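You operate a simulated robot arm through the tools that you are given. There is no shell and no other tool. Be economical: measure what you need, move in short steps, check, and stop when the job is done.

The job below is to be done with a simulated robot arm. You get a single attempt, and the scene is never put back.

TASK
Start the chiller and set it to 23 degrees.
Fine: open the supply and return valves before you switch on; leave it running.
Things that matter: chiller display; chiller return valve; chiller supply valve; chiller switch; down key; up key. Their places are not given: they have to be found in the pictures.

The check looks at the end state, three seconds after you hand in, the way a careful person would. Anything else that was tipped, shoved, dropped, spilled or broken makes it a failure.

THE ROBOT
A 7-joint arm with a three-finger gripper, fixed in place. Base frame: the origin is at the foot of the arm, x ahead of it, y to its left, z up. Readings come in mm, rad, newtons and seconds.
Its first joint turns from -2.897 to 2.897 rad. Payload 2.69 kg.
The TCP is the grasp point between the finger pads, 30 mm short of the fingertips. In the tool frame z runs along the fingers and y along their closing line. Largest opening 128 mm; the body of the gripper starts 117 mm behind the TCP.
Orientation is that of the tool frame in the base frame, as a unit quaternion [x, y, z, w]. With the fingers straight down and closing along the base's y, the tool's x points along the base's -x, its y along +y and its z along -z.

THE INTERFACE
- The arm moves only by the tool arm_command. Its argument "series" is text: rows parted by semicolons, each of 6 numbers parted by spaces: the shift along the tool's x, y, z in mm, then the turn, a rotation vector about the tool's x, y, z in rad. In form: tx ty tz wx wy wz; .... A call has 1 to 10 rows; each row shifts and turns the commanded pose from where the row before left it, along the tool's axes as they then stand. "claw" is the gripper command, from -1 (shut) to 1 (fully open), values between in proportion, set as the call begins (left out, the last holds). Each row takes 0.2 s and may step no farther than 50 mm and 0.15 rad from the row before; otherwise, or with a gripper value out of range, the whole call is refused. A pose out of reach is approached as far as the arm can. The call stops where the force on the tool passes 80 N (or 10 N more than at its start, if that is more) or the arm is blocked; 0.2 s more then pass. Each finger halts on what it meets, pressing with about 32 N; the grip force reading is that of the motor and also rises with nothing between the fingers. The clock runs only during rows and for 0.2 s after the last one: add rows that do not move to give the fingers time. It gives the time, the measured TCP pose, the force on the tool (base axes), the opening and the grip force at its end, in the units of the frame above (readings bear some noise), with the torque about the TCP (base axes, N m) and any sound that the robot's microphone picked up, and new pictures: "show" is both (left out), scene, wrist or none.
- Cameras (640 x 400 px; columns grow to the right, rows downward): "scene" is fixed at [59.5, 503.3, 1317.3]; the picture's right is [-0.73, -0.68, 0.00], its down [-0.23, 0.25, -0.94] and it looks along [0.64, -0.69, -0.34] (base axes); focal length 332 px, centre (320, 200). "wrist" rides on the gripper at [58, 54, -131] in the tool frame; the picture's right is [-0.68, 0.74, 0.00], its down [-0.62, -0.57, -0.55] and it looks along [-0.40, -0.37, 0.84] (tool axes); focal length 234 px, centre (320, 200).
- move_column(by): slides the trunk up (or, below 0, down) by that many mm; the arm rides with it, the base frame stays. It gives what a move gives, with no picture.
- locate(camera, pixels): there is no depth. For up to 12 entries [column, row, z] of the newest picture of that camera ("zoom" is the newest enlarged one), the place [x, y] in the base frame at which the ray of that pixel passes the height z, good to about 2 mm, but the place of the scene camera against the robot may be out by one fixed shift of up to 25 mm in any direction. No time passes.
- inspect(camera, box): a new picture of the part [left, top, right, bottom] of that camera's present view, enlarged. No time passes.
- close_job(): hands the job in; it is judged then, once.

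Work in short steps. Measure before you move; look again where a grasp or a placing could have gone wrong, and mend it. You have 80 turns and 200 pictures in all, those below and enlarged ones among them. Open the gripper and draw the arm clear of the work before you hand the job in, unless the task says otherwise; then end with one line.

The tools are called after "Call:" by a JSON object that holds its "api" and its "payload". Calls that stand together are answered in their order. arm_command: Moves the arm, as the interface text tells. Its arguments: {"type":"object","properties":{"series":{"type":"string"},"claw":{"type":"number"},"show":{"type":"string","enum":["both","scene","wrist","none"]}},"required":["series"]} The other tools are called the same way: move_column (by) slides the trunk up or down; locate (camera, pixels) gives the place at which the rays of pixels pass given heights; inspect (camera, box) takes an enlarged picture of a part of a camera's view; close_job () hands the job in.

At the start:

```text
t: 0.0
tcp_pos: [546.7, -434.8, 1220.5]
orientation: [0.0, 1.0, 0.0, 0.0]
wrist_force: [-0.2, -0.2, -1.1]
ft_torque: [-0.03, 0.0, 0.01]
grip_width: 127.8
grip_force: 0.1
trunk travel left (down, up): [-150.0, 200.0]
```

scene: 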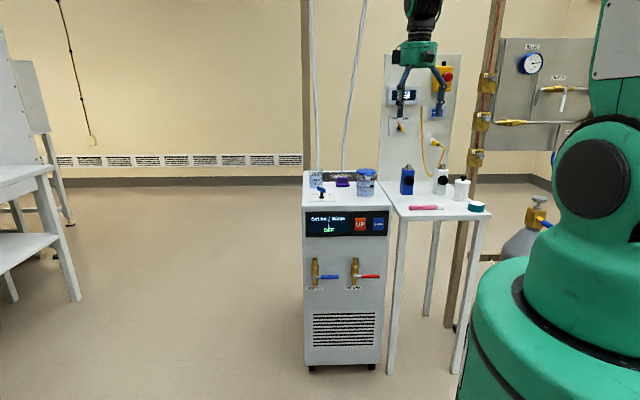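
wrist: 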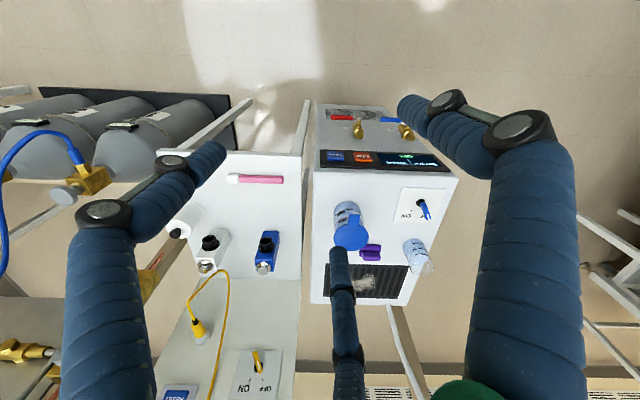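

The chiller is at about (343,270) in the scene view: panel with UP/DOWN keys, two valves with levers, and a switch on top. I'll enlarge these.

Call:
{"api": "inspect", "payload": {"camera": "scene", "box": [295, 200, 395, 300]}}

Call:
{"api": "inspect", "payload": {"camera": "wrist", "box": [300, 90, 480, 310]}}

Call:
{"api": "inspect", "payload": {"camera": "scene", "box": [295, 150, 395, 215]}}

```text
4.00 times, centred on (345, 250) of scene
```

zoom: 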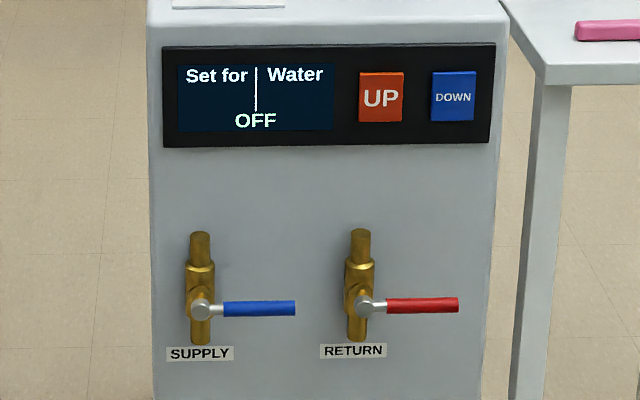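

```text
1.82 times, centred on (390, 200) of wrist
```

zoom: 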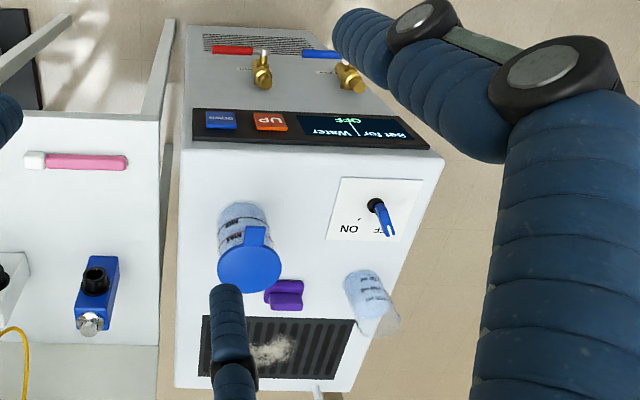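

```text
6.15 times, centred on (345, 182) of scene
```

zoom: 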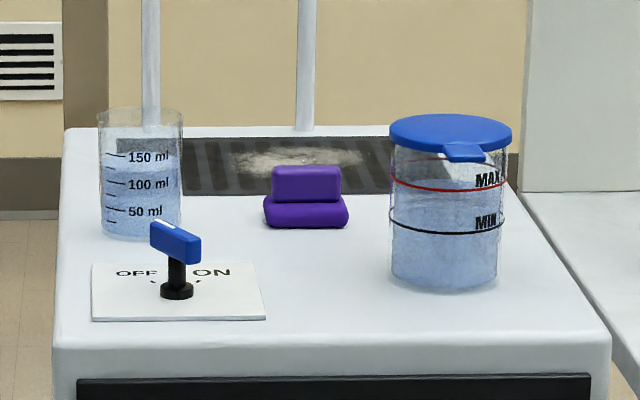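

The handles lie crosswise to the vertical pipes (closed) and the T-handle switch on top points to OFF. I measure wrist rays at two heights for the panel's top edge, the knob post and the keys.

Call:
{"api": "locate", "payload": {"camera": "wrist", "pixels": [[320.2, 167, 810], [449.3, 172.5, 810], [420, 203, 830], [420, 203, 870], [363.1, 156.6, 780], [335.6, 156, 780], [427, 210, 880]]}}

Call:
{"api": "locate", "payload": {"camera": "scene", "pixels": [[360.25, 224.25, 780], [378.25, 224.25, 780], [315, 277.5, 600], [355.75, 276.5, 600], [322.6, 197, 830], [322.6, 197, 850], [303, 205, 820], [390, 205, 820]]}}

```text
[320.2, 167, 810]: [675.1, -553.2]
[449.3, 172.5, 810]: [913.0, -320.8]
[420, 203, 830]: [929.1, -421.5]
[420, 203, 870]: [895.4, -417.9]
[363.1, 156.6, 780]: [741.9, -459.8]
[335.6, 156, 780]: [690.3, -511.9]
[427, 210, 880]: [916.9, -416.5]
```

```text
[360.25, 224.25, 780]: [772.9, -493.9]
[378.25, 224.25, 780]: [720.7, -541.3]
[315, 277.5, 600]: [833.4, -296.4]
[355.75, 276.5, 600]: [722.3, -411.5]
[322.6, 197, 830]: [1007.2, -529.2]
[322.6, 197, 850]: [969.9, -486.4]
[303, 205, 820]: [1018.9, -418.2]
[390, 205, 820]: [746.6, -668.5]
```

The face runs along about (0.707,0.707), with outward normal (-0.707,0.707). I move the TCP toward the front and yaw by 45° while still high up.

Call:
{"api": "arm_command", "payload": {"series": "0 50 0 0 0 0; 0 50 0 0 0 0; 0 50 0 0 0 0; 0 0 0 0 0 0.131; 0 0 0 0 0 0.131; 0 0 0 0 0 0.131; 0 0 0 0 0 0.131; 0 0 0 0 0 0.131; 0 0 0 0 0 0.1304; 0 0 0 0 0 0", "claw": -1, "show": "wrist"}}

```text
t: 2.2
tcp_pos: [545.2, -284.5, 1219.5]
orientation: [0.382, 0.924, -0.001, 0.0]
wrist_force: [-0.2, 0.1, -0.9]
ft_torque: [0.03, 0.03, 0.01]
grip_width: 2.2
grip_force: 31.5
trunk travel left (down, up): [-150.0, 200.0]
```

wrist: 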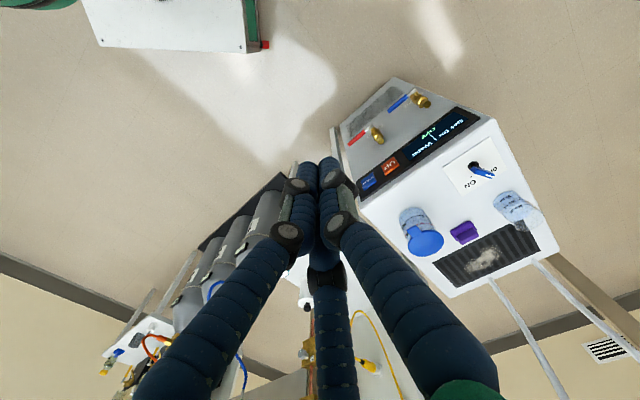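

Orientation is as intended; now I pitch the tool to horizontal (facing the panel), staying high.

Call:
{"api": "arm_command", "payload": {"series": "0 0 0 0 -0.15 0; 0 0 0 0 -0.15 0; 0 0 0 0 -0.15 0; 0 0 0 0 -0.15 0; 0 0 0 0 -0.15 0; 0 0 0 0 -0.15 0; 0 0 0 0 -0.15 0; 0 0 0 0 -0.15 0; 0 0 0 0 -0.15 0; 0 0 0 0 -0.15 0", "show": "scene"}}

Call:
{"api": "arm_command", "payload": {"series": "0 0 0 0 -0.0708 0; 50 0 0 0 0 0; 50 0 0 0 0 0; 50 0 0 0 0 0; 50 0 0 0 0 0; 50 0 0 0 0 0; 50 0 0 0 0 0; 0 0 0 0 0 0"}}

```text
t: 4.4
tcp_pos: [545.3, -284.0, 1222.1]
orientation: [0.28, 0.675, -0.261, 0.631]
wrist_force: [-0.7, 0.6, 0.4]
ft_torque: [0.04, 0.01, 0.08]
grip_width: 2.2
grip_force: 31.5
trunk travel left (down, up): [-150.0, 200.0]
```

scene: 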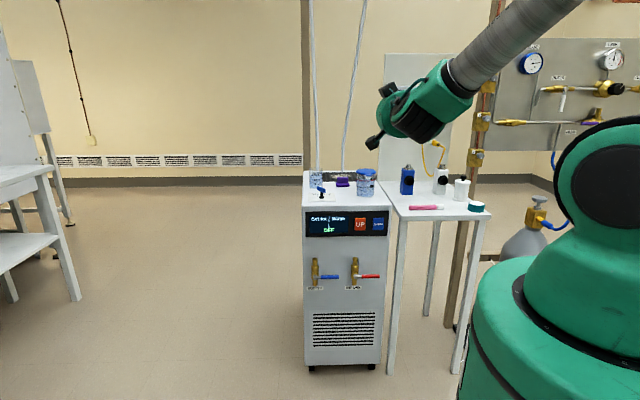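

```text
t: 6.2
tcp_pos: [579.8, -276.9, 955.7]
orientation: [0.263, 0.661, -0.285, 0.642]
wrist_force: [0.2, -0.4, -0.2]
ft_torque: [-0.04, -0.03, -0.07]
grip_width: 2.3
grip_force: 31.5
out of reach, approached as far as the arm can: row 6, 7
trunk travel left (down, up): [-150.0, 200.0]
```

scene: 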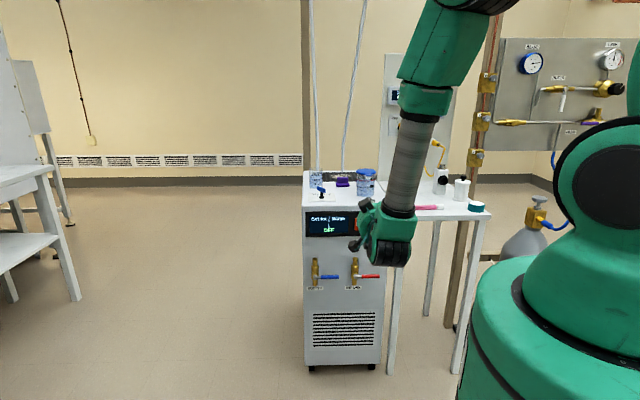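
wrist: 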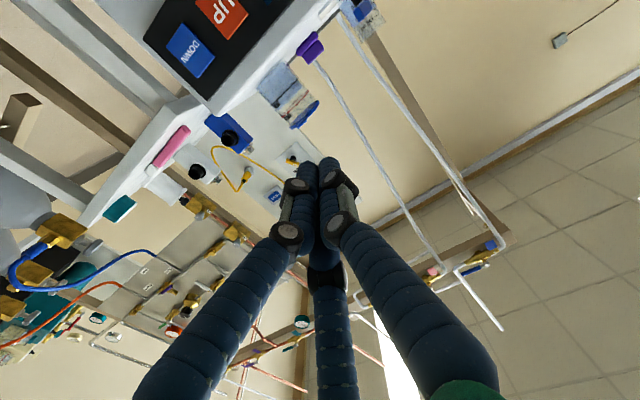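

The arm ran out of reach near z≈956 with the tool horizontal. I lower the trunk, so the low valves come within reach.

Call:
{"api": "move_column", "payload": {"by": -150}}

Call:
{"api": "arm_command", "payload": {"series": "0 0 0 0 0 0"}}

```text
t: 8.0
tcp_pos: [579.0, -275.9, 806.2]
orientation: [0.264, 0.66, -0.284, 0.643]
wrist_force: [0.7, -0.7, 0.2]
ft_torque: [-0.01, -0.01, 0.0]
grip_width: 2.1
grip_force: 31.2
trunk travel left (down, up): [0.0, 350.0]
```

```text
t: 8.3
tcp_pos: [578.6, -278.3, 806.3]
orientation: [0.265, 0.659, -0.285, 0.643]
wrist_force: [-0.1, -0.1, -0.1]
ft_torque: [-0.04, -0.01, 0.03]
grip_width: 2.2
grip_force: 31.6
trunk travel left (down, up): [0.0, 350.0]
```

scene: 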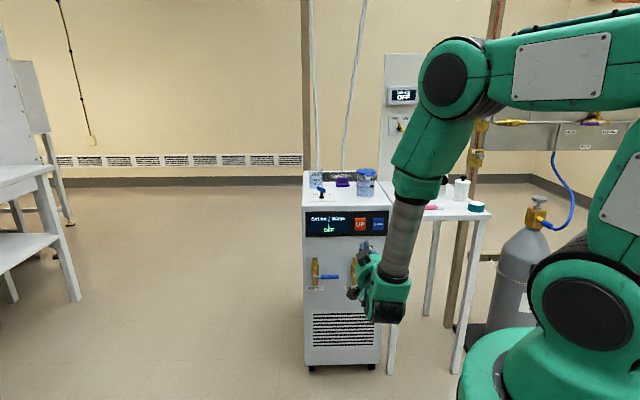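
wrist: 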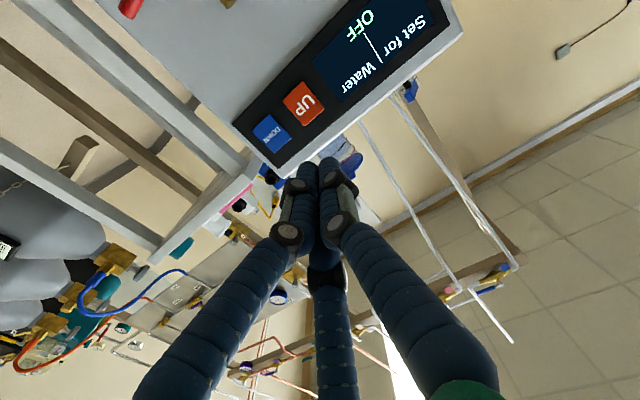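

UP key is at wrist (304,103), DOWN at (270,133), panel corners visible. I intersect these with the earlier rays.

Call:
{"api": "locate", "payload": {"camera": "wrist", "pixels": [[304, 103, 760], [304, 103, 780], [270, 133, 760], [270, 133, 780], [131, 5, 600], [131, 5, 640]]}}

Call:
{"api": "inspect", "payload": {"camera": "wrist", "box": [220, 0, 470, 170]}}

```text
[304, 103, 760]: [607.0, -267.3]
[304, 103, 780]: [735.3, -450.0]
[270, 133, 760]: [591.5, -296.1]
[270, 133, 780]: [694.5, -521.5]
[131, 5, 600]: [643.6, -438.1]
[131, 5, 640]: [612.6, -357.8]
```

```text
2.35 times, centred on (345, 85) of wrist
```

zoom: 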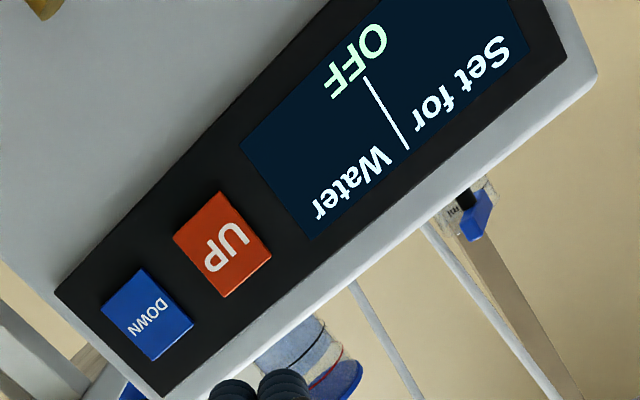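

Keys lie at about UP (741,-459,780), DOWN (690,-511,780). Now I tilt the tool back toward 45° down, to look at the valves and regain reach.

Call:
{"api": "arm_command", "payload": {"series": "0 0 0 0 0.15 0; 0 0 0 0 0.15 0; 0 0 0 0 0.15 0; 0 0 0 0 0.15 0; 0 0 0 0 0.15 0; 0 0 0 0 0 0"}}

```text
t: 9.8
tcp_pos: [579.7, -277.1, 805.1]
orientation: [0.351, 0.85, -0.167, 0.355]
wrist_force: [0.1, -0.1, 0.2]
ft_torque: [0.0, 0.01, 0.0]
grip_width: 2.1
grip_force: 31.1
trunk travel left (down, up): [0.0, 350.0]
```

scene: 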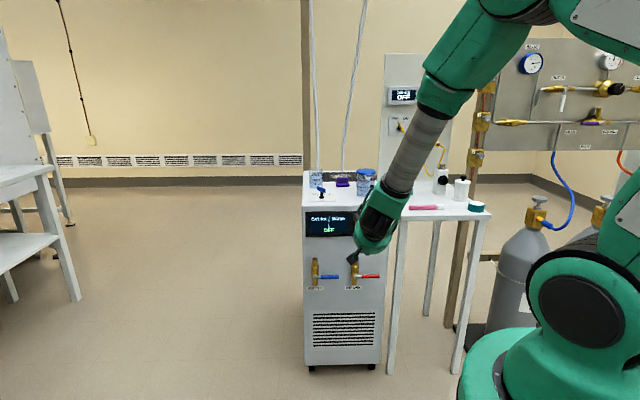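
wrist: 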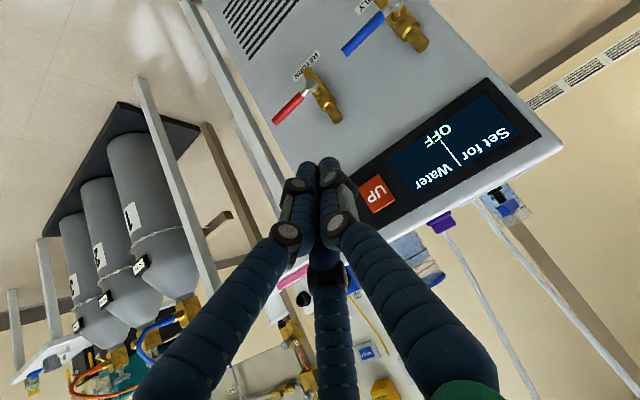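

The tilt is ≈45°. I enlarge the valves in the wrist view.

Call:
{"api": "inspect", "payload": {"camera": "wrist", "box": [250, 0, 450, 140]}}

```text
2.86 times, centred on (350, 70) of wrist
```

zoom: 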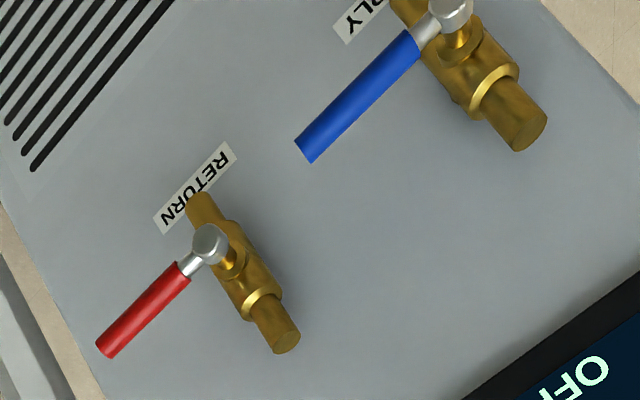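

Locating the valve pivots and handle tips at candidate heights.

Call:
{"api": "locate", "payload": {"camera": "wrist", "pixels": [[311.5, 85, 586], [311.5, 85, 566], [276.6, 122.5, 586], [276.6, 122.5, 566], [396.2, 4.3, 586], [396.2, 4.3, 566], [344.8, 52.5, 586], [344.8, 52.5, 566], [376, 193, 780]]}}

```text
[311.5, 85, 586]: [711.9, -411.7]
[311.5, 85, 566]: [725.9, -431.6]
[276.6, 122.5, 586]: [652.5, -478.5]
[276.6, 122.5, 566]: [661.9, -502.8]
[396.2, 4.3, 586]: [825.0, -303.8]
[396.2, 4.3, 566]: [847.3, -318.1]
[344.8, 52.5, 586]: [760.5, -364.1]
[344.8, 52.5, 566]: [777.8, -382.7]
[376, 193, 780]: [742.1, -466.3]
```

Return pivot ≈ (h 213, s −800, z 580) with the tip about 90 mm to its right; the handles stand ~50 mm off the face. I lower the closed fingers to below-right of the return handle, still well in front of it.

Call:
{"api": "arm_command", "payload": {"series": "24.3 -11 38.5 0 0 0; 24.3 -11 38.5 0 0 0; 24.3 -11 38.5 0 0 0; 24.3 -11 38.5 0 0 0; 24.3 -11 38.5 0 0 0; 24.3 -11 38.5 0 0 0; 0 0 0 0 0 0"}}

```text
t: 11.3
tcp_pos: [572.3, -378.5, 543.1]
orientation: [0.351, 0.849, -0.169, 0.356]
wrist_force: [-0.5, 0.0, 0.3]
ft_torque: [0.0, 0.0, 0.0]
grip_width: 2.2
grip_force: 31.4
trunk travel left (down, up): [0.0, 350.0]
```

scene: 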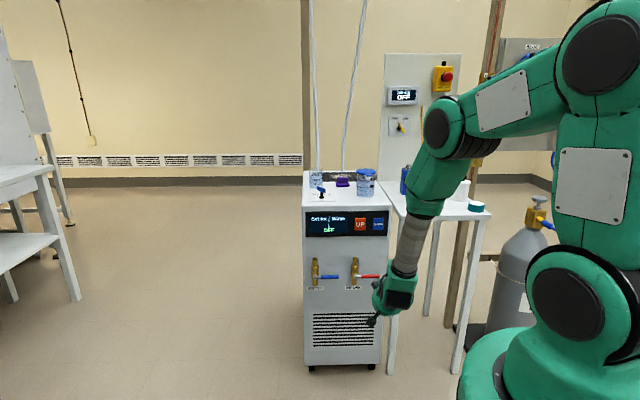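
wrist: 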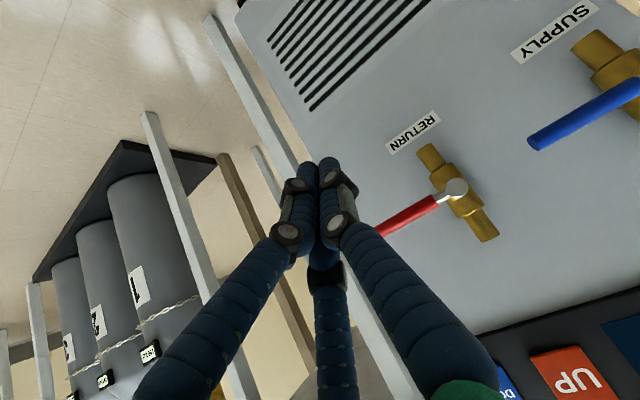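

Good reach. The return pivot is now at wrist (456,190), the supply handle tip at (534,143); I refine their positions.

Call:
{"api": "locate", "payload": {"camera": "wrist", "pixels": [[456, 190, 586], [456, 190, 576], [534, 143, 586], [534, 143, 576], [384, 230, 586], [384, 230, 576]]}}

```text
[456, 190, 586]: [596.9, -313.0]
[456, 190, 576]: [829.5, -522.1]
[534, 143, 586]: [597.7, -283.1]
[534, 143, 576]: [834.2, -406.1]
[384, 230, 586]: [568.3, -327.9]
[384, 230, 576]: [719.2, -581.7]
```

Pivot confirmed at ≈(h 210, s −800, z 581). I slide the fingertips in beneath the return handle.

Call:
{"api": "arm_command", "payload": {"series": "-28.5 2.7 30.1 0 0 0; -28.5 2.7 30.1 0 0 0; -28.4 2.6 30.2 0 0 0; 0 0 0 0 0 0"}}

```text
t: 12.3
tcp_pos: [662.5, -460.2, 542.9]
orientation: [0.351, 0.849, -0.169, 0.357]
wrist_force: [-1.2, 0.2, 1.0]
ft_torque: [0.02, -0.01, -0.01]
grip_width: 1.9
grip_force: 30.9
trunk travel left (down, up): [0.0, 350.0]
```

scene: 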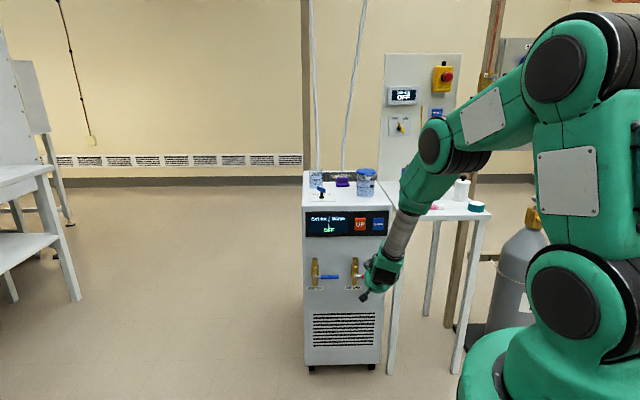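
wrist: 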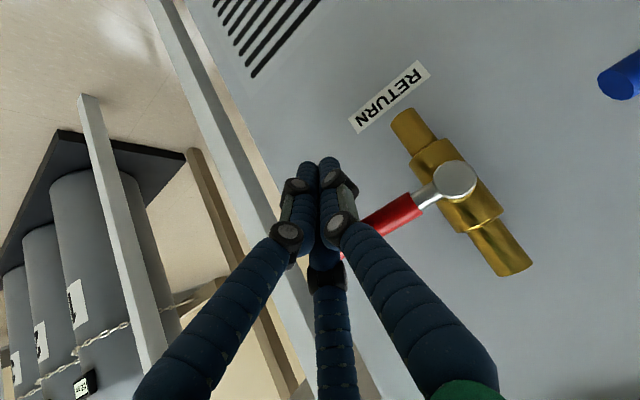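

Fingertips are under the handle (TCP h 143, s −794, z 543). I lift 32 mm to make contact and begin turning, checking force.

Call:
{"api": "arm_command", "payload": {"series": "-7.8 0 -7.8 0 0 0; -7.8 0 -7.8 0 0 0; -7.1 0 -7.1 0 0 0; 0 0 0 0 0 0"}}

```text
t: 13.3
tcp_pos: [663.8, -458.8, 574.6]
orientation: [0.351, 0.849, -0.168, 0.357]
wrist_force: [-0.1, 0.5, -0.3]
ft_torque: [0.0, 0.03, 0.05]
grip_width: 1.9
grip_force: 31.3
trunk travel left (down, up): [0.0, 350.0]
```

scene: 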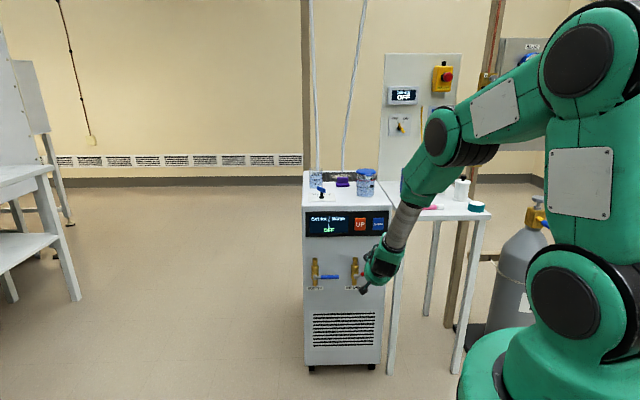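
wrist: 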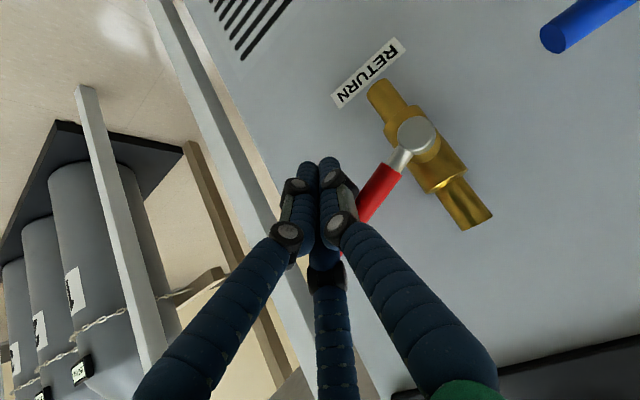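

The handle follows upward with almost no force. I continue along the arc to about 80°.

Call:
{"api": "arm_command", "payload": {"series": "-12.7 -2.2 -12.7 0 0 0; -16 5.8 -16 0 0 0; -13.6 13.3 -13.6 0 0 0; -9.6 19.1 -9.6 0 0 0; 0 0 0 0 0 0"}}

```text
t: 14.6
tcp_pos: [691.0, -430.4, 647.4]
orientation: [0.351, 0.849, -0.169, 0.356]
wrist_force: [0.6, -0.1, 0.3]
ft_torque: [0.01, -0.01, 0.02]
grip_width: 2.1
grip_force: 30.9
trunk travel left (down, up): [0.0, 350.0]
```

scene: 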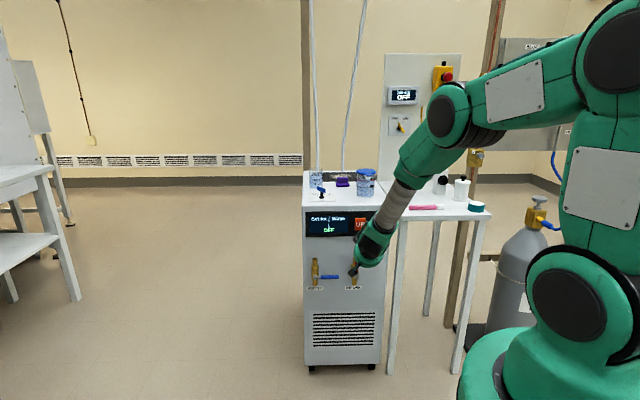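
wrist: 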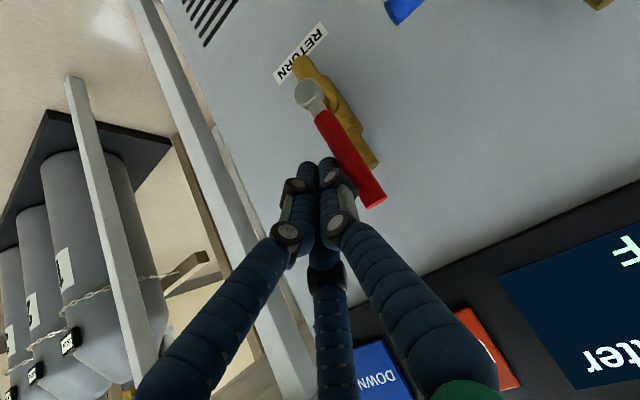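

The red handle (320,110)→(375,205) is nearly parallel to the pipe. I nudge sideways a little further, watching for the stop.

Call:
{"api": "arm_command", "payload": {"series": "-2 6 -2 0 0 0; -1 5 -1 0 0 0; 0 0 0 0 0 0", "show": "wrist"}}

Call:
{"api": "inspect", "payload": {"camera": "wrist", "box": [220, 20, 420, 220]}}

```text
t: 15.3
tcp_pos: [692.7, -429.3, 647.2]
orientation: [0.355, 0.848, -0.172, 0.354]
wrist_force: [-8.0, -7.0, 1.2]
ft_torque: [-0.14, -0.06, -0.07]
grip_width: 2.0
grip_force: 31.2
trunk travel left (down, up): [0.0, 350.0]
stopped in row 3: the force on the tool passed its limit at 85 N (the readings are from after the stop); the commanded pose is now the measured one
```

wrist: 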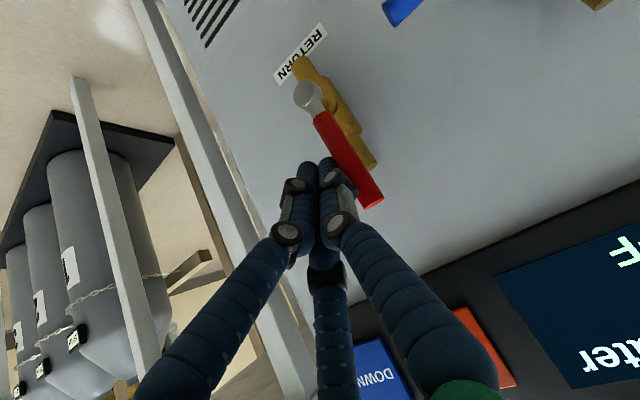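

```text
2.00 times, centred on (320, 120) of wrist
```

zoom: 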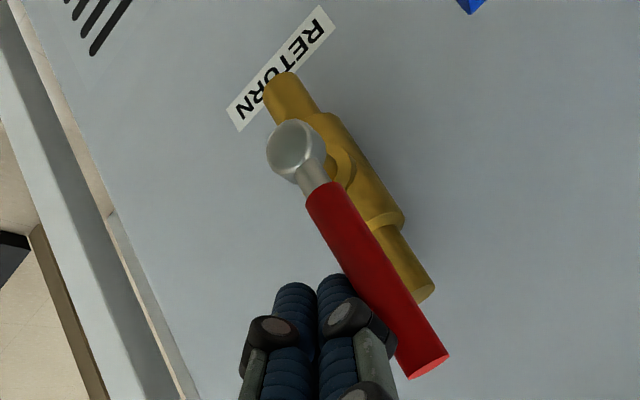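

The handle reached its stop (85 N briefly) and is parallel to the pipe: return is open. I back off, retreat, and move to below the supply handle.

Call:
{"api": "arm_command", "payload": {"series": "0 -12 0 0 0 0; 25 0 -25 0 0 0; 24.5 0 -24.5 0 0 0; 18.5 32.8 18.5 0 0 0; 18.5 32.8 18.5 0 0 0; 18.5 32.8 18.5 0 0 0; 18.5 32.8 18.5 0 0 0; 0 0 0 0 0 0"}}

```text
t: 17.1
tcp_pos: [729.6, -300.0, 537.3]
orientation: [0.356, 0.847, -0.173, 0.355]
wrist_force: [-0.1, 0.1, 0.4]
ft_torque: [-0.01, -0.04, -0.01]
grip_width: 2.1
grip_force: 31.6
trunk travel left (down, up): [0.0, 350.0]
```

scene: 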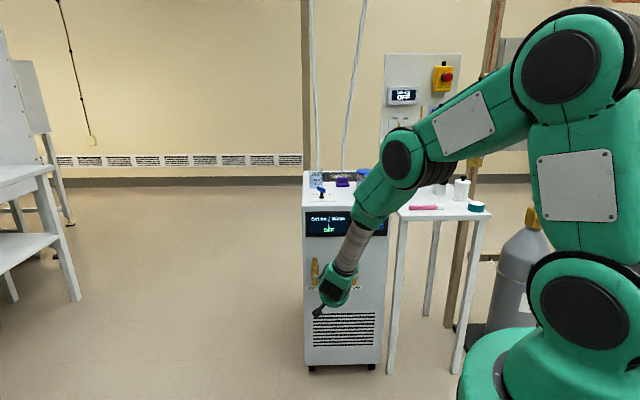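
wrist: 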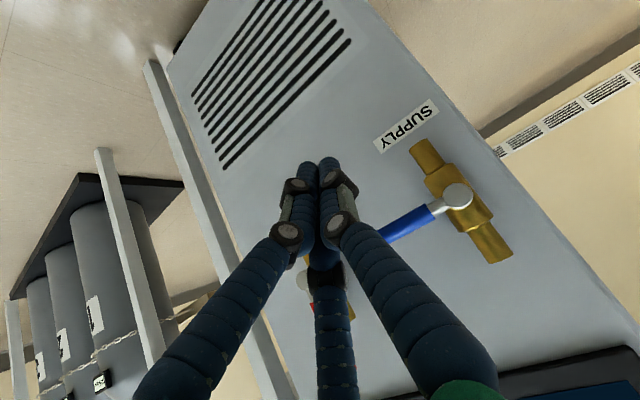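

Supply pivot is at wrist (458,196), the same relative geometry as before. I slide in under the blue handle and repeat the proven lift and arc.

Call:
{"api": "arm_command", "payload": {"series": "-24 0 24 0 0 0; -24 0 24 0 0 0; -8.7 0 -8.7 0 0 0; -8.7 0 -8.7 0 0 0; -8.7 0 -8.7 0 0 0; -12.7 -2.2 -12.7 0 0 0; -16 5.8 -16 0 0 0; -13.6 13.3 -13.6 0 0 0; -9.6 19.1 -9.6 0 0 0; 0 0 0 0 0 0"}}

Call:
{"api": "inspect", "payload": {"camera": "wrist", "box": [220, 20, 420, 220]}}

```text
t: 19.3
tcp_pos: [803.4, -319.4, 648.1]
orientation: [0.355, 0.848, -0.171, 0.354]
wrist_force: [-0.6, 0.3, 0.1]
ft_torque: [0.03, -0.01, -0.02]
grip_width: 2.0
grip_force: 31.1
trunk travel left (down, up): [0.0, 350.0]
```

scene: 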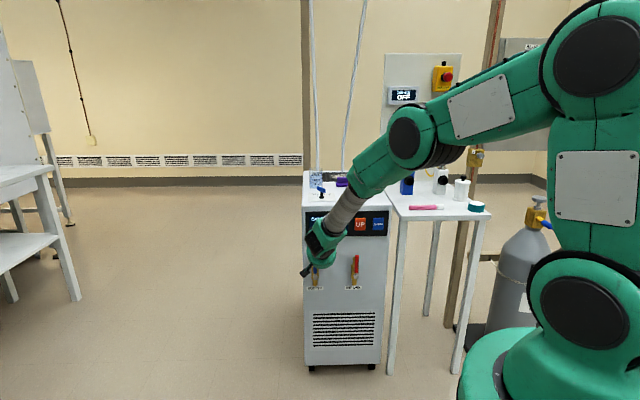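
wrist: 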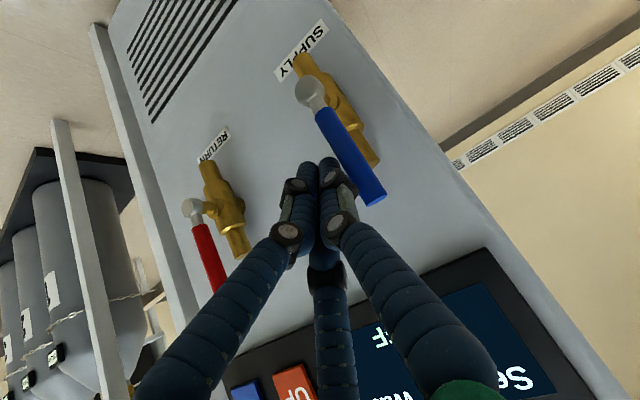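

```text
2.00 times, centred on (320, 120) of wrist
```

zoom: 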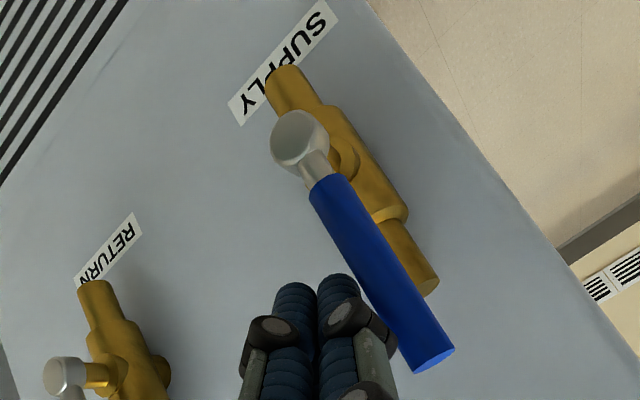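

Handle nearly vertical; I nudge in 2 mm steps towards its stop.

Call:
{"api": "arm_command", "payload": {"series": "0 2 0 0 0 0; 0 2 0 0 0 0; 0 1 0 0 0 0", "show": "wrist"}}

Call:
{"api": "inspect", "payload": {"camera": "wrist", "box": [220, 20, 420, 220]}}

```text
t: 20.1
tcp_pos: [806.9, -316.0, 648.3]
orientation: [0.356, 0.848, -0.172, 0.354]
wrist_force: [-16.6, -14.7, 4.9]
ft_torque: [-0.12, -0.04, -0.14]
grip_width: 1.8
grip_force: 31.7
trunk travel left (down, up): [0.0, 350.0]
```

wrist: 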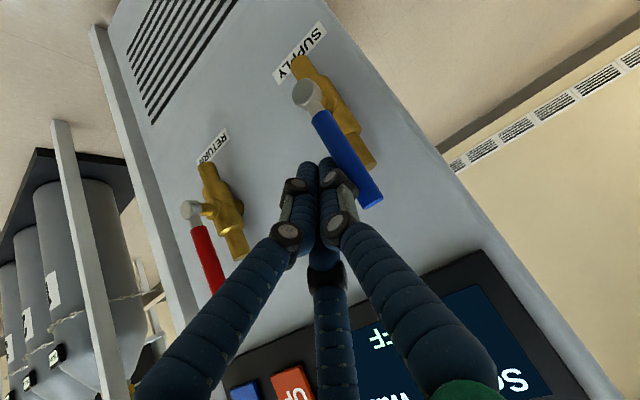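

```text
2.00 times, centred on (320, 120) of wrist
```

zoom: 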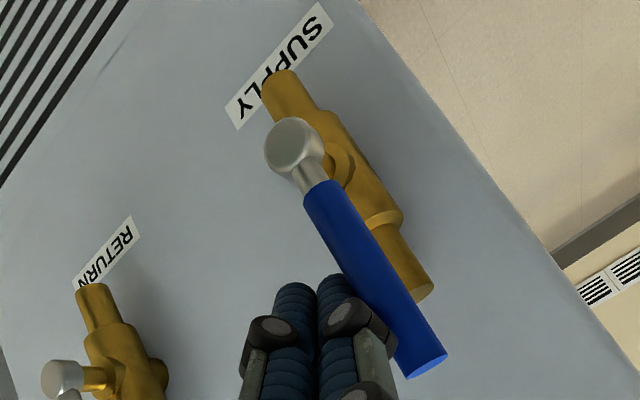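

Supply is at its stop (22 N). I back off, retreat 100 mm outward and rise towards the top of the chiller to look at the switch.

Call:
{"api": "arm_command", "payload": {"series": "0 -15 0 0 0 0; 35 0 -35 0 0 0; 35 0 -35 0 0 0; -33 0 -33 0 0 0; -33 0 -33 0 0 0; -33 0 -33 0 0 0; -33 0 -33 0 0 0; -33 0 -33 0 0 0; -33 0 -33 0 0 0; -33 0 -33 0 0 0", "show": "none"}}

Call:
{"api": "arm_command", "payload": {"series": "-33 0 -33 0 0 0; -33 -10 33 0 0 0; -33 -10 33 0 0 0; 0 0 0 0 0 0"}}

```text
t: 22.3
tcp_pos: [732.3, -239.5, 970.8]
orientation: [0.355, 0.848, -0.171, 0.354]
wrist_force: [0.8, -0.3, -1.2]
ft_torque: [-0.02, -0.01, 0.01]
grip_width: 2.1
grip_force: 31.0
trunk travel left (down, up): [0.0, 350.0]
```

```text
t: 23.3
tcp_pos: [782.7, -319.6, 1019.5]
orientation: [0.354, 0.848, -0.171, 0.354]
wrist_force: [0.6, -0.2, -0.8]
ft_torque: [-0.04, -0.01, 0.0]
grip_width: 2.1
grip_force: 31.5
trunk travel left (down, up): [0.0, 350.0]
```

scene: 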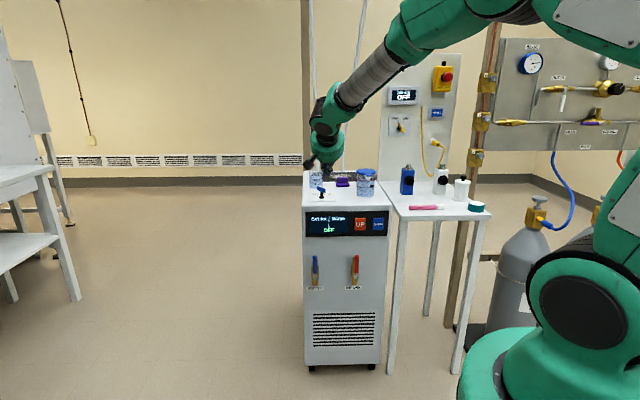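
wrist: 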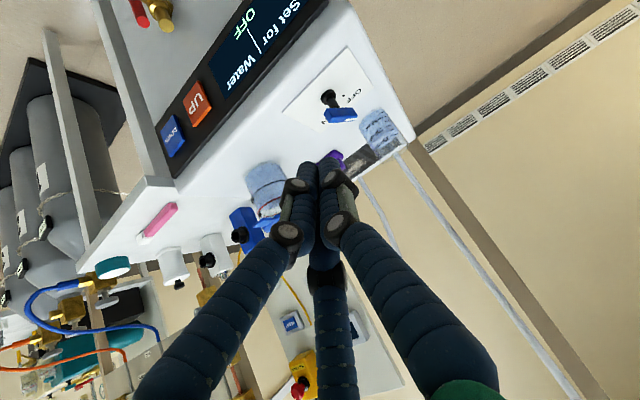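

Both handles now stand vertical in the scene (315,272),(355,270). I zoom on the knob at wrist (335,105), and on the scene.

Call:
{"api": "inspect", "payload": {"camera": "wrist", "box": [270, 40, 430, 180]}}

Call:
{"api": "inspect", "payload": {"camera": "scene", "box": [295, 165, 395, 300]}}

Call:
{"api": "locate", "payload": {"camera": "wrist", "pixels": [[330, 97, 830], [330, 97, 850], [330, 97, 870], [340, 115, 860], [340, 115, 880]]}}

```text
2.86 times, centred on (350, 110) of wrist
```

zoom: 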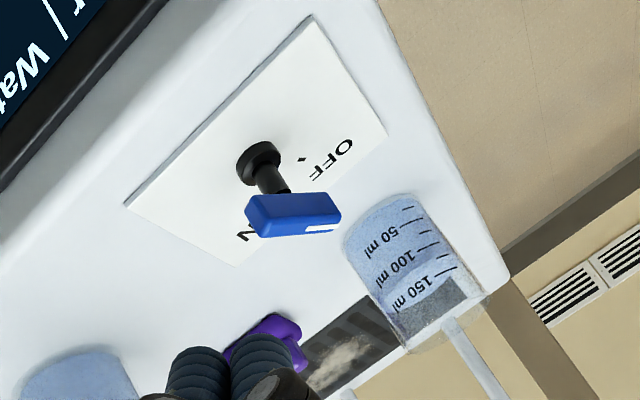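

```text
2.96 times, centred on (345, 232) of scene
```

zoom: 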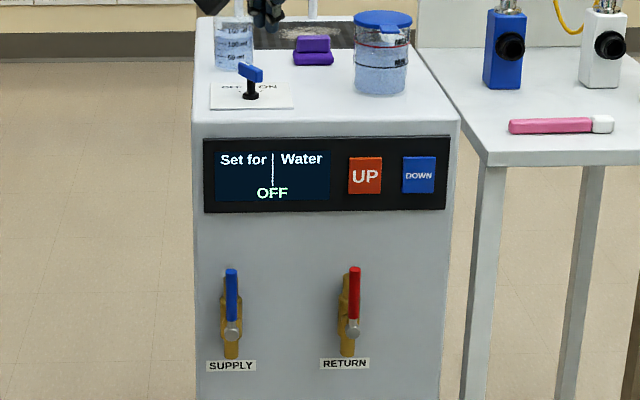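

```text
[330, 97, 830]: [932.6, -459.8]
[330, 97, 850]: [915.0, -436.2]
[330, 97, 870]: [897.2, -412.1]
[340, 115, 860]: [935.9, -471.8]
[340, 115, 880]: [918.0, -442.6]
```

The switch collar is at ≈(905,−421,860), with the T-bar at z≈890 pointing roughly along base +x (OFF); ON is 90° clockwise from above. I turn the tool to point down with fingers closing along base y.

Call:
{"api": "arm_command", "payload": {"series": "0 0 0 0 0.131 0; 0 0 0 0 0.131 0; 0 0 0 0 0.131 0; 0 0 0 0 0.131 0; 0 0 0 0 0.131 0; 0 0 0 0 0.131 0; 0 0 0 0 0 -0.131; 0 0 0 0 0 -0.131; 0 0 0 0 0 -0.131; 0 0 0 0 0 -0.131", "show": "none"}}

Call:
{"api": "arm_command", "payload": {"series": "0 0 0 0 0 -0.131; 0 0 0 0 0 -0.131; -33 -28 0 0 0 0; -33 -28 0 0 0 0; 0 0 0 0 0 0"}}

```text
t: 25.5
tcp_pos: [782.6, -319.0, 1020.1]
orientation: [0.141, 0.99, -0.023, -0.003]
wrist_force: [0.1, 0.2, -0.2]
ft_torque: [-0.02, 0.02, 0.01]
grip_width: 2.2
grip_force: 31.9
trunk travel left (down, up): [0.0, 350.0]
```

```text
t: 26.7
tcp_pos: [848.4, -378.4, 1023.2]
orientation: [0.011, 1.0, -0.02, -0.007]
wrist_force: [0.8, -0.1, -1.8]
ft_torque: [0.02, 0.02, -0.03]
grip_width: 2.0
grip_force: 31.5
trunk travel left (down, up): [0.0, 350.0]
```

scene: 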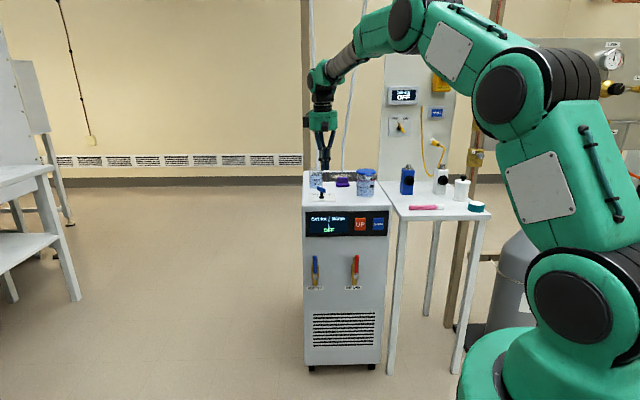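
wrist: 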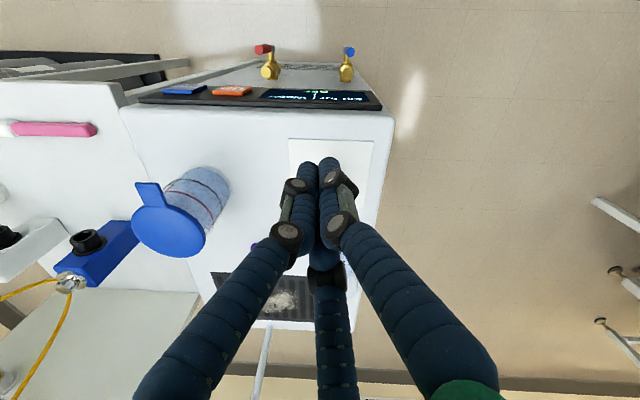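

The closed fingers hide the knob. I open them and correct the small residual tilt to see it.

Call:
{"api": "arm_command", "payload": {"series": "0 0 0 -0.04 -0.014 -0.022; 0 0 0 0 0 0; 0 0 0 0 0 0", "claw": 0.3, "show": "wrist"}}

Call:
{"api": "inspect", "payload": {"camera": "wrist", "box": [240, 120, 400, 240]}}

```text
t: 27.5
tcp_pos: [847.6, -377.3, 1024.3]
orientation: [0.0, 1.0, -0.002, 0.001]
wrist_force: [1.0, -0.2, 0.1]
ft_torque: [-0.02, -0.04, 0.0]
grip_width: 83.1
grip_force: 0.1
trunk travel left (down, up): [0.0, 350.0]
```

wrist: 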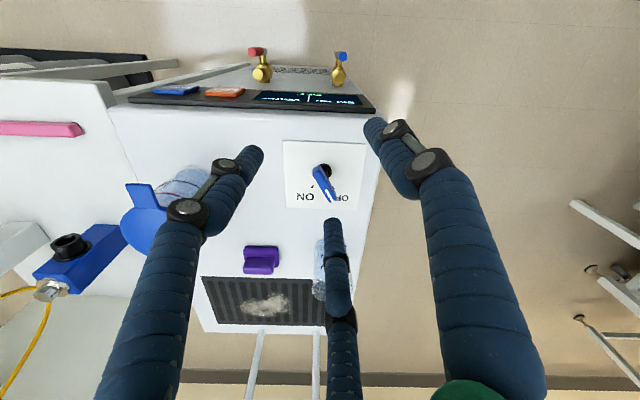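

```text
3.33 times, centred on (320, 180) of wrist
```

zoom: 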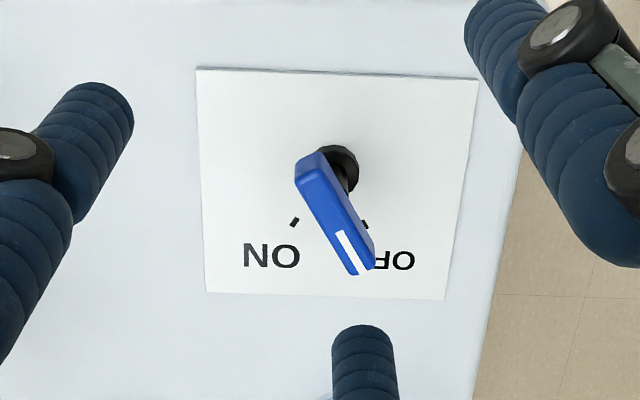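

The bar is clearly seen, pointing at OFF. The wrist view seems to show three finger shapes, so I check the gripper itself in the scene view.

Call:
{"api": "inspect", "payload": {"camera": "scene", "box": [270, 60, 390, 210]}}

Call:
{"api": "locate", "payload": {"camera": "wrist", "pixels": [[325.4, 168.6, 862], [327, 169, 862], [315, 168, 892], [330, 199, 892], [329.5, 199, 882], [315, 168, 882], [322, 169, 850]]}}

```text
2.67 times, centred on (330, 135) of scene
```

zoom: 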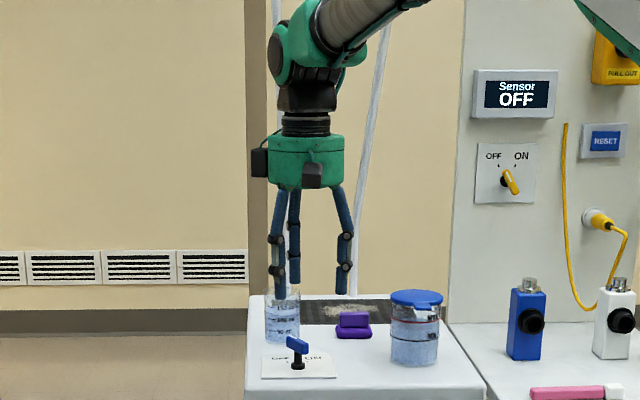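

```text
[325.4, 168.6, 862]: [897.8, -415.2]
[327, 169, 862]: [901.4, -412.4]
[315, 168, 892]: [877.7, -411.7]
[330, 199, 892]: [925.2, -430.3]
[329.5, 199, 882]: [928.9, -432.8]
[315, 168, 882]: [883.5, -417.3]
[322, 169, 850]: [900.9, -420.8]
```

It is visually a three-fingered hand; rather than gripping I will push the bar with closed fingers. First I locate the ON and OFF ticks to know the turn needed.

Call:
{"api": "locate", "payload": {"camera": "wrist", "pixels": [[333.5, 187.5, 848], [312.2, 186.6, 848], [283, 140.5, 848], [367, 144, 848], [285.5, 207, 848], [353.5, 209.5, 848], [322, 163, 900], [316, 166, 900], [333, 196, 900], [327, 202, 900]]}}

```text
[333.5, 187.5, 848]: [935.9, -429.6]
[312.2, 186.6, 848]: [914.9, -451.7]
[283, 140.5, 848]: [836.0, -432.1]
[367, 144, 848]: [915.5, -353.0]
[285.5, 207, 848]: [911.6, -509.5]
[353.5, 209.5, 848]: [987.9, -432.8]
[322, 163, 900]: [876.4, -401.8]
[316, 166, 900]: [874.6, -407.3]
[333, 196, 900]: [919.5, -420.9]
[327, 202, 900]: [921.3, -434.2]
```

Axis ≈(902,−421); the bar sits at about −20° and ON is at about −70°, i.e. ~50–60° clockwise. I close the fingers and descend beside the bar's tail (near side) at (868,−450), to push the tail toward +y.

Call:
{"api": "arm_command", "payload": {"series": "-10.2 -36.5 0 0 0 0; -10.2 -36.5 0 0 0 0; 0 0 0 0 0 0; 0 0 40 0 0 0; 0 0 30 0 0 0; 0 0 0 0 0 0", "claw": -1}}

```text
t: 28.9
tcp_pos: [867.6, -450.5, 953.9]
orientation: [0.0, 1.0, -0.002, 0.001]
wrist_force: [0.3, -1.1, -0.5]
ft_torque: [0.01, 0.02, 0.01]
grip_width: 2.0
grip_force: 31.7
trunk travel left (down, up): [0.0, 350.0]
```

scene: 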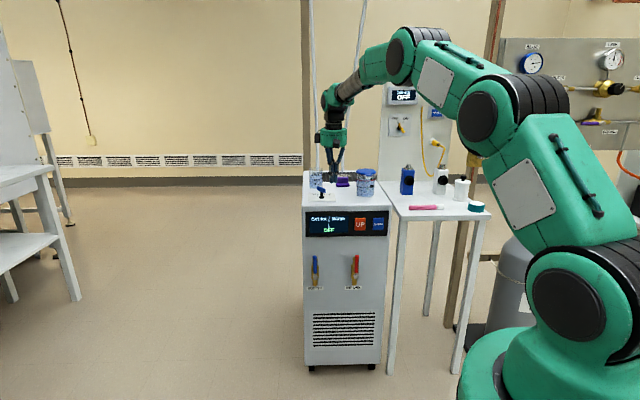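
wrist: 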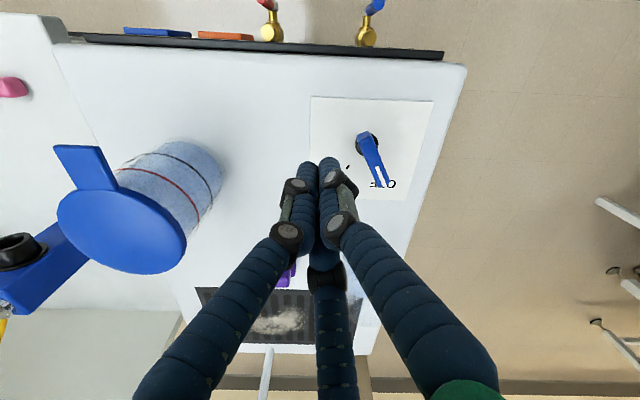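

The bar is visible from tail (362,137) to head (384,187). I refine its place.

Call:
{"api": "locate", "payload": {"camera": "wrist", "pixels": [[362, 137, 885], [384, 187, 885], [362, 137, 895], [384, 187, 895], [368, 140, 856]]}}

Call:
{"api": "inspect", "payload": {"camera": "wrist", "box": [290, 90, 450, 210]}}

```text
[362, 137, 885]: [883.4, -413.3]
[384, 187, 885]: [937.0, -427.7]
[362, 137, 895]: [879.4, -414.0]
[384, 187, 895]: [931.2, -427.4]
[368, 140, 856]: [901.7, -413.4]
```

```text
3.33 times, centred on (370, 150) of wrist
```

zoom: 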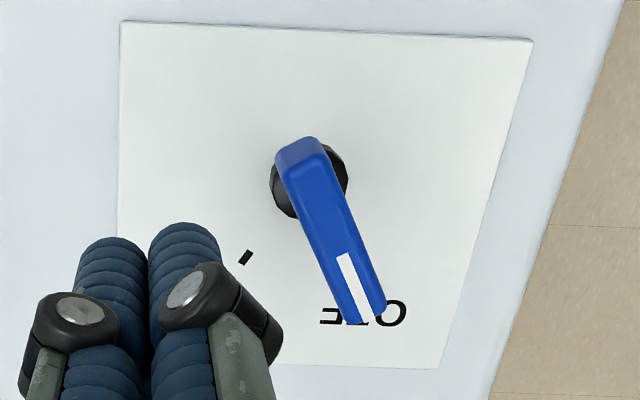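

Axis ≈(904,−420), bar at −15°, so ON is near −75°. I descend so the tips reach z≈872, then push the tail along +y in small steps.

Call:
{"api": "arm_command", "payload": {"series": "0 0 26 0 0 0; 0 0 26 0 0 0; -11 14 0 0 0 0; 1.6 6 0 0 0 0; 0 6 0 0 0 0; 0 6 0 0 0 0; 0 0 0 0 0 0"}}

Call:
{"api": "inspect", "payload": {"camera": "wrist", "box": [240, 60, 440, 210]}}

```text
t: 30.5
tcp_pos: [876.2, -419.4, 901.0]
orientation: [-0.001, 1.0, -0.001, 0.0]
wrist_force: [-5.8, -7.7, 0.0]
ft_torque: [0.03, -0.02, -0.12]
grip_width: 6.0
grip_force: 31.5
trunk travel left (down, up): [0.0, 350.0]
```

scene: 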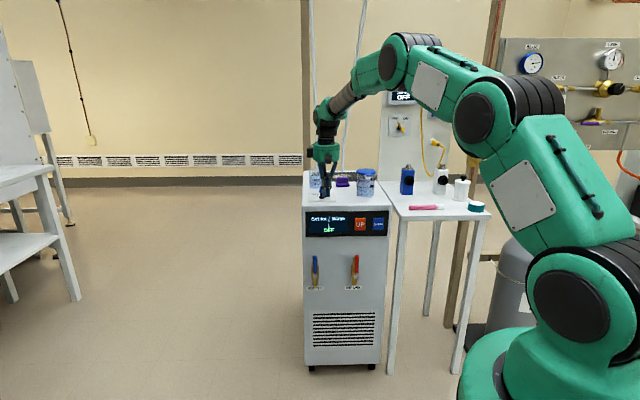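
wrist: 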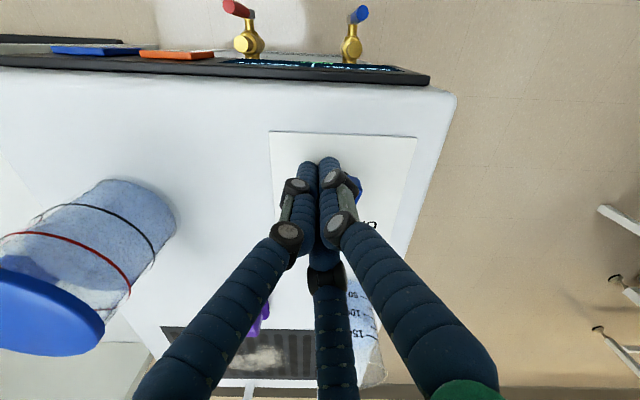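

```text
2.67 times, centred on (340, 135) of wrist
```

zoom: 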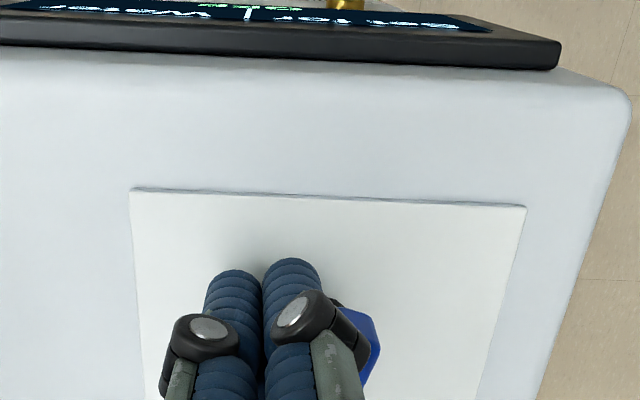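

Contact with about 10 N; the bar is partly hidden. I check the scene close up.

Call:
{"api": "inspect", "payload": {"camera": "scene", "box": [295, 140, 395, 240]}}

```text
4.00 times, centred on (345, 190) of scene
```

zoom: 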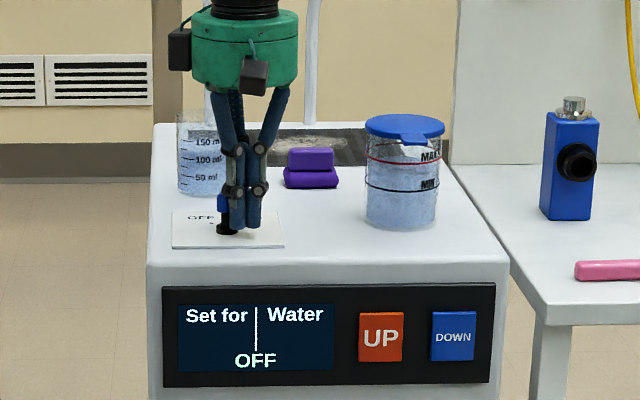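

The reaction direction (0.6,0.8) implies the bar has turned ~20°. I continue along +y, then slightly +x.

Call:
{"api": "arm_command", "payload": {"series": "0 4 0 0 0 0; -1 4 0 0 0 0; -2 4 0 0 0 0; -2 3 0 0 0 0; 0 0 0 0 0 0"}}

Call:
{"api": "inspect", "payload": {"camera": "scene", "box": [295, 140, 395, 240]}}

```text
t: 31.4
tcp_pos: [874.3, -414.1, 903.0]
orientation: [0.003, 1.0, -0.002, -0.002]
wrist_force: [-20.2, -3.0, 7.3]
ft_torque: [0.04, -0.29, -0.2]
grip_width: 1.9
grip_force: 31.9
trunk travel left (down, up): [0.0, 350.0]
stopped in row 4: the force on the tool passed its limit at 83 N (the readings are from after the stop); the commanded pose is now the measured one
```

scene: 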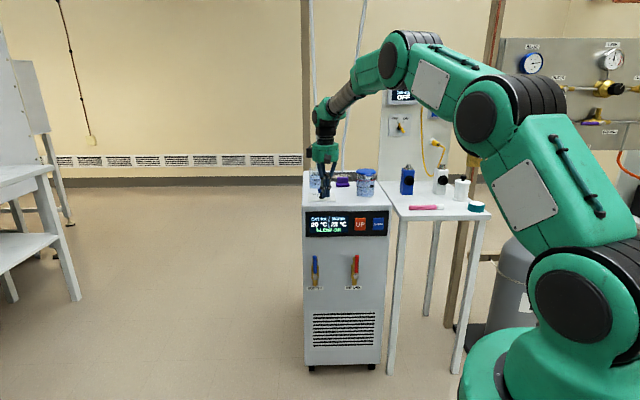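
wrist: 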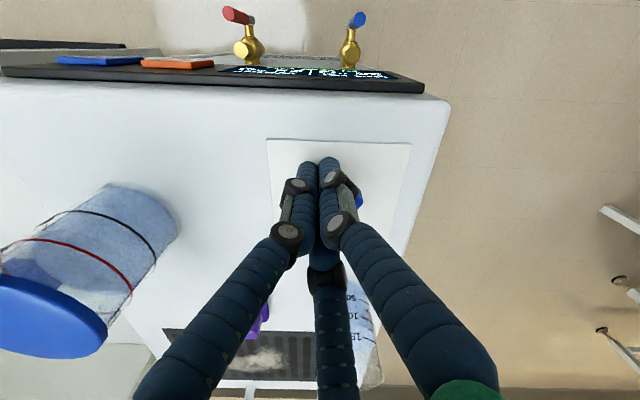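

```text
4.00 times, centred on (345, 190) of scene
```

zoom: 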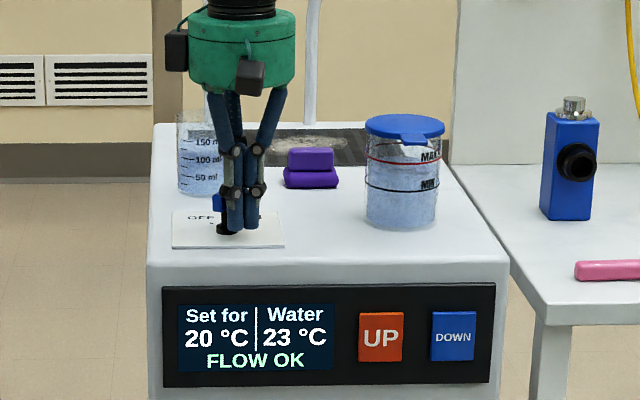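

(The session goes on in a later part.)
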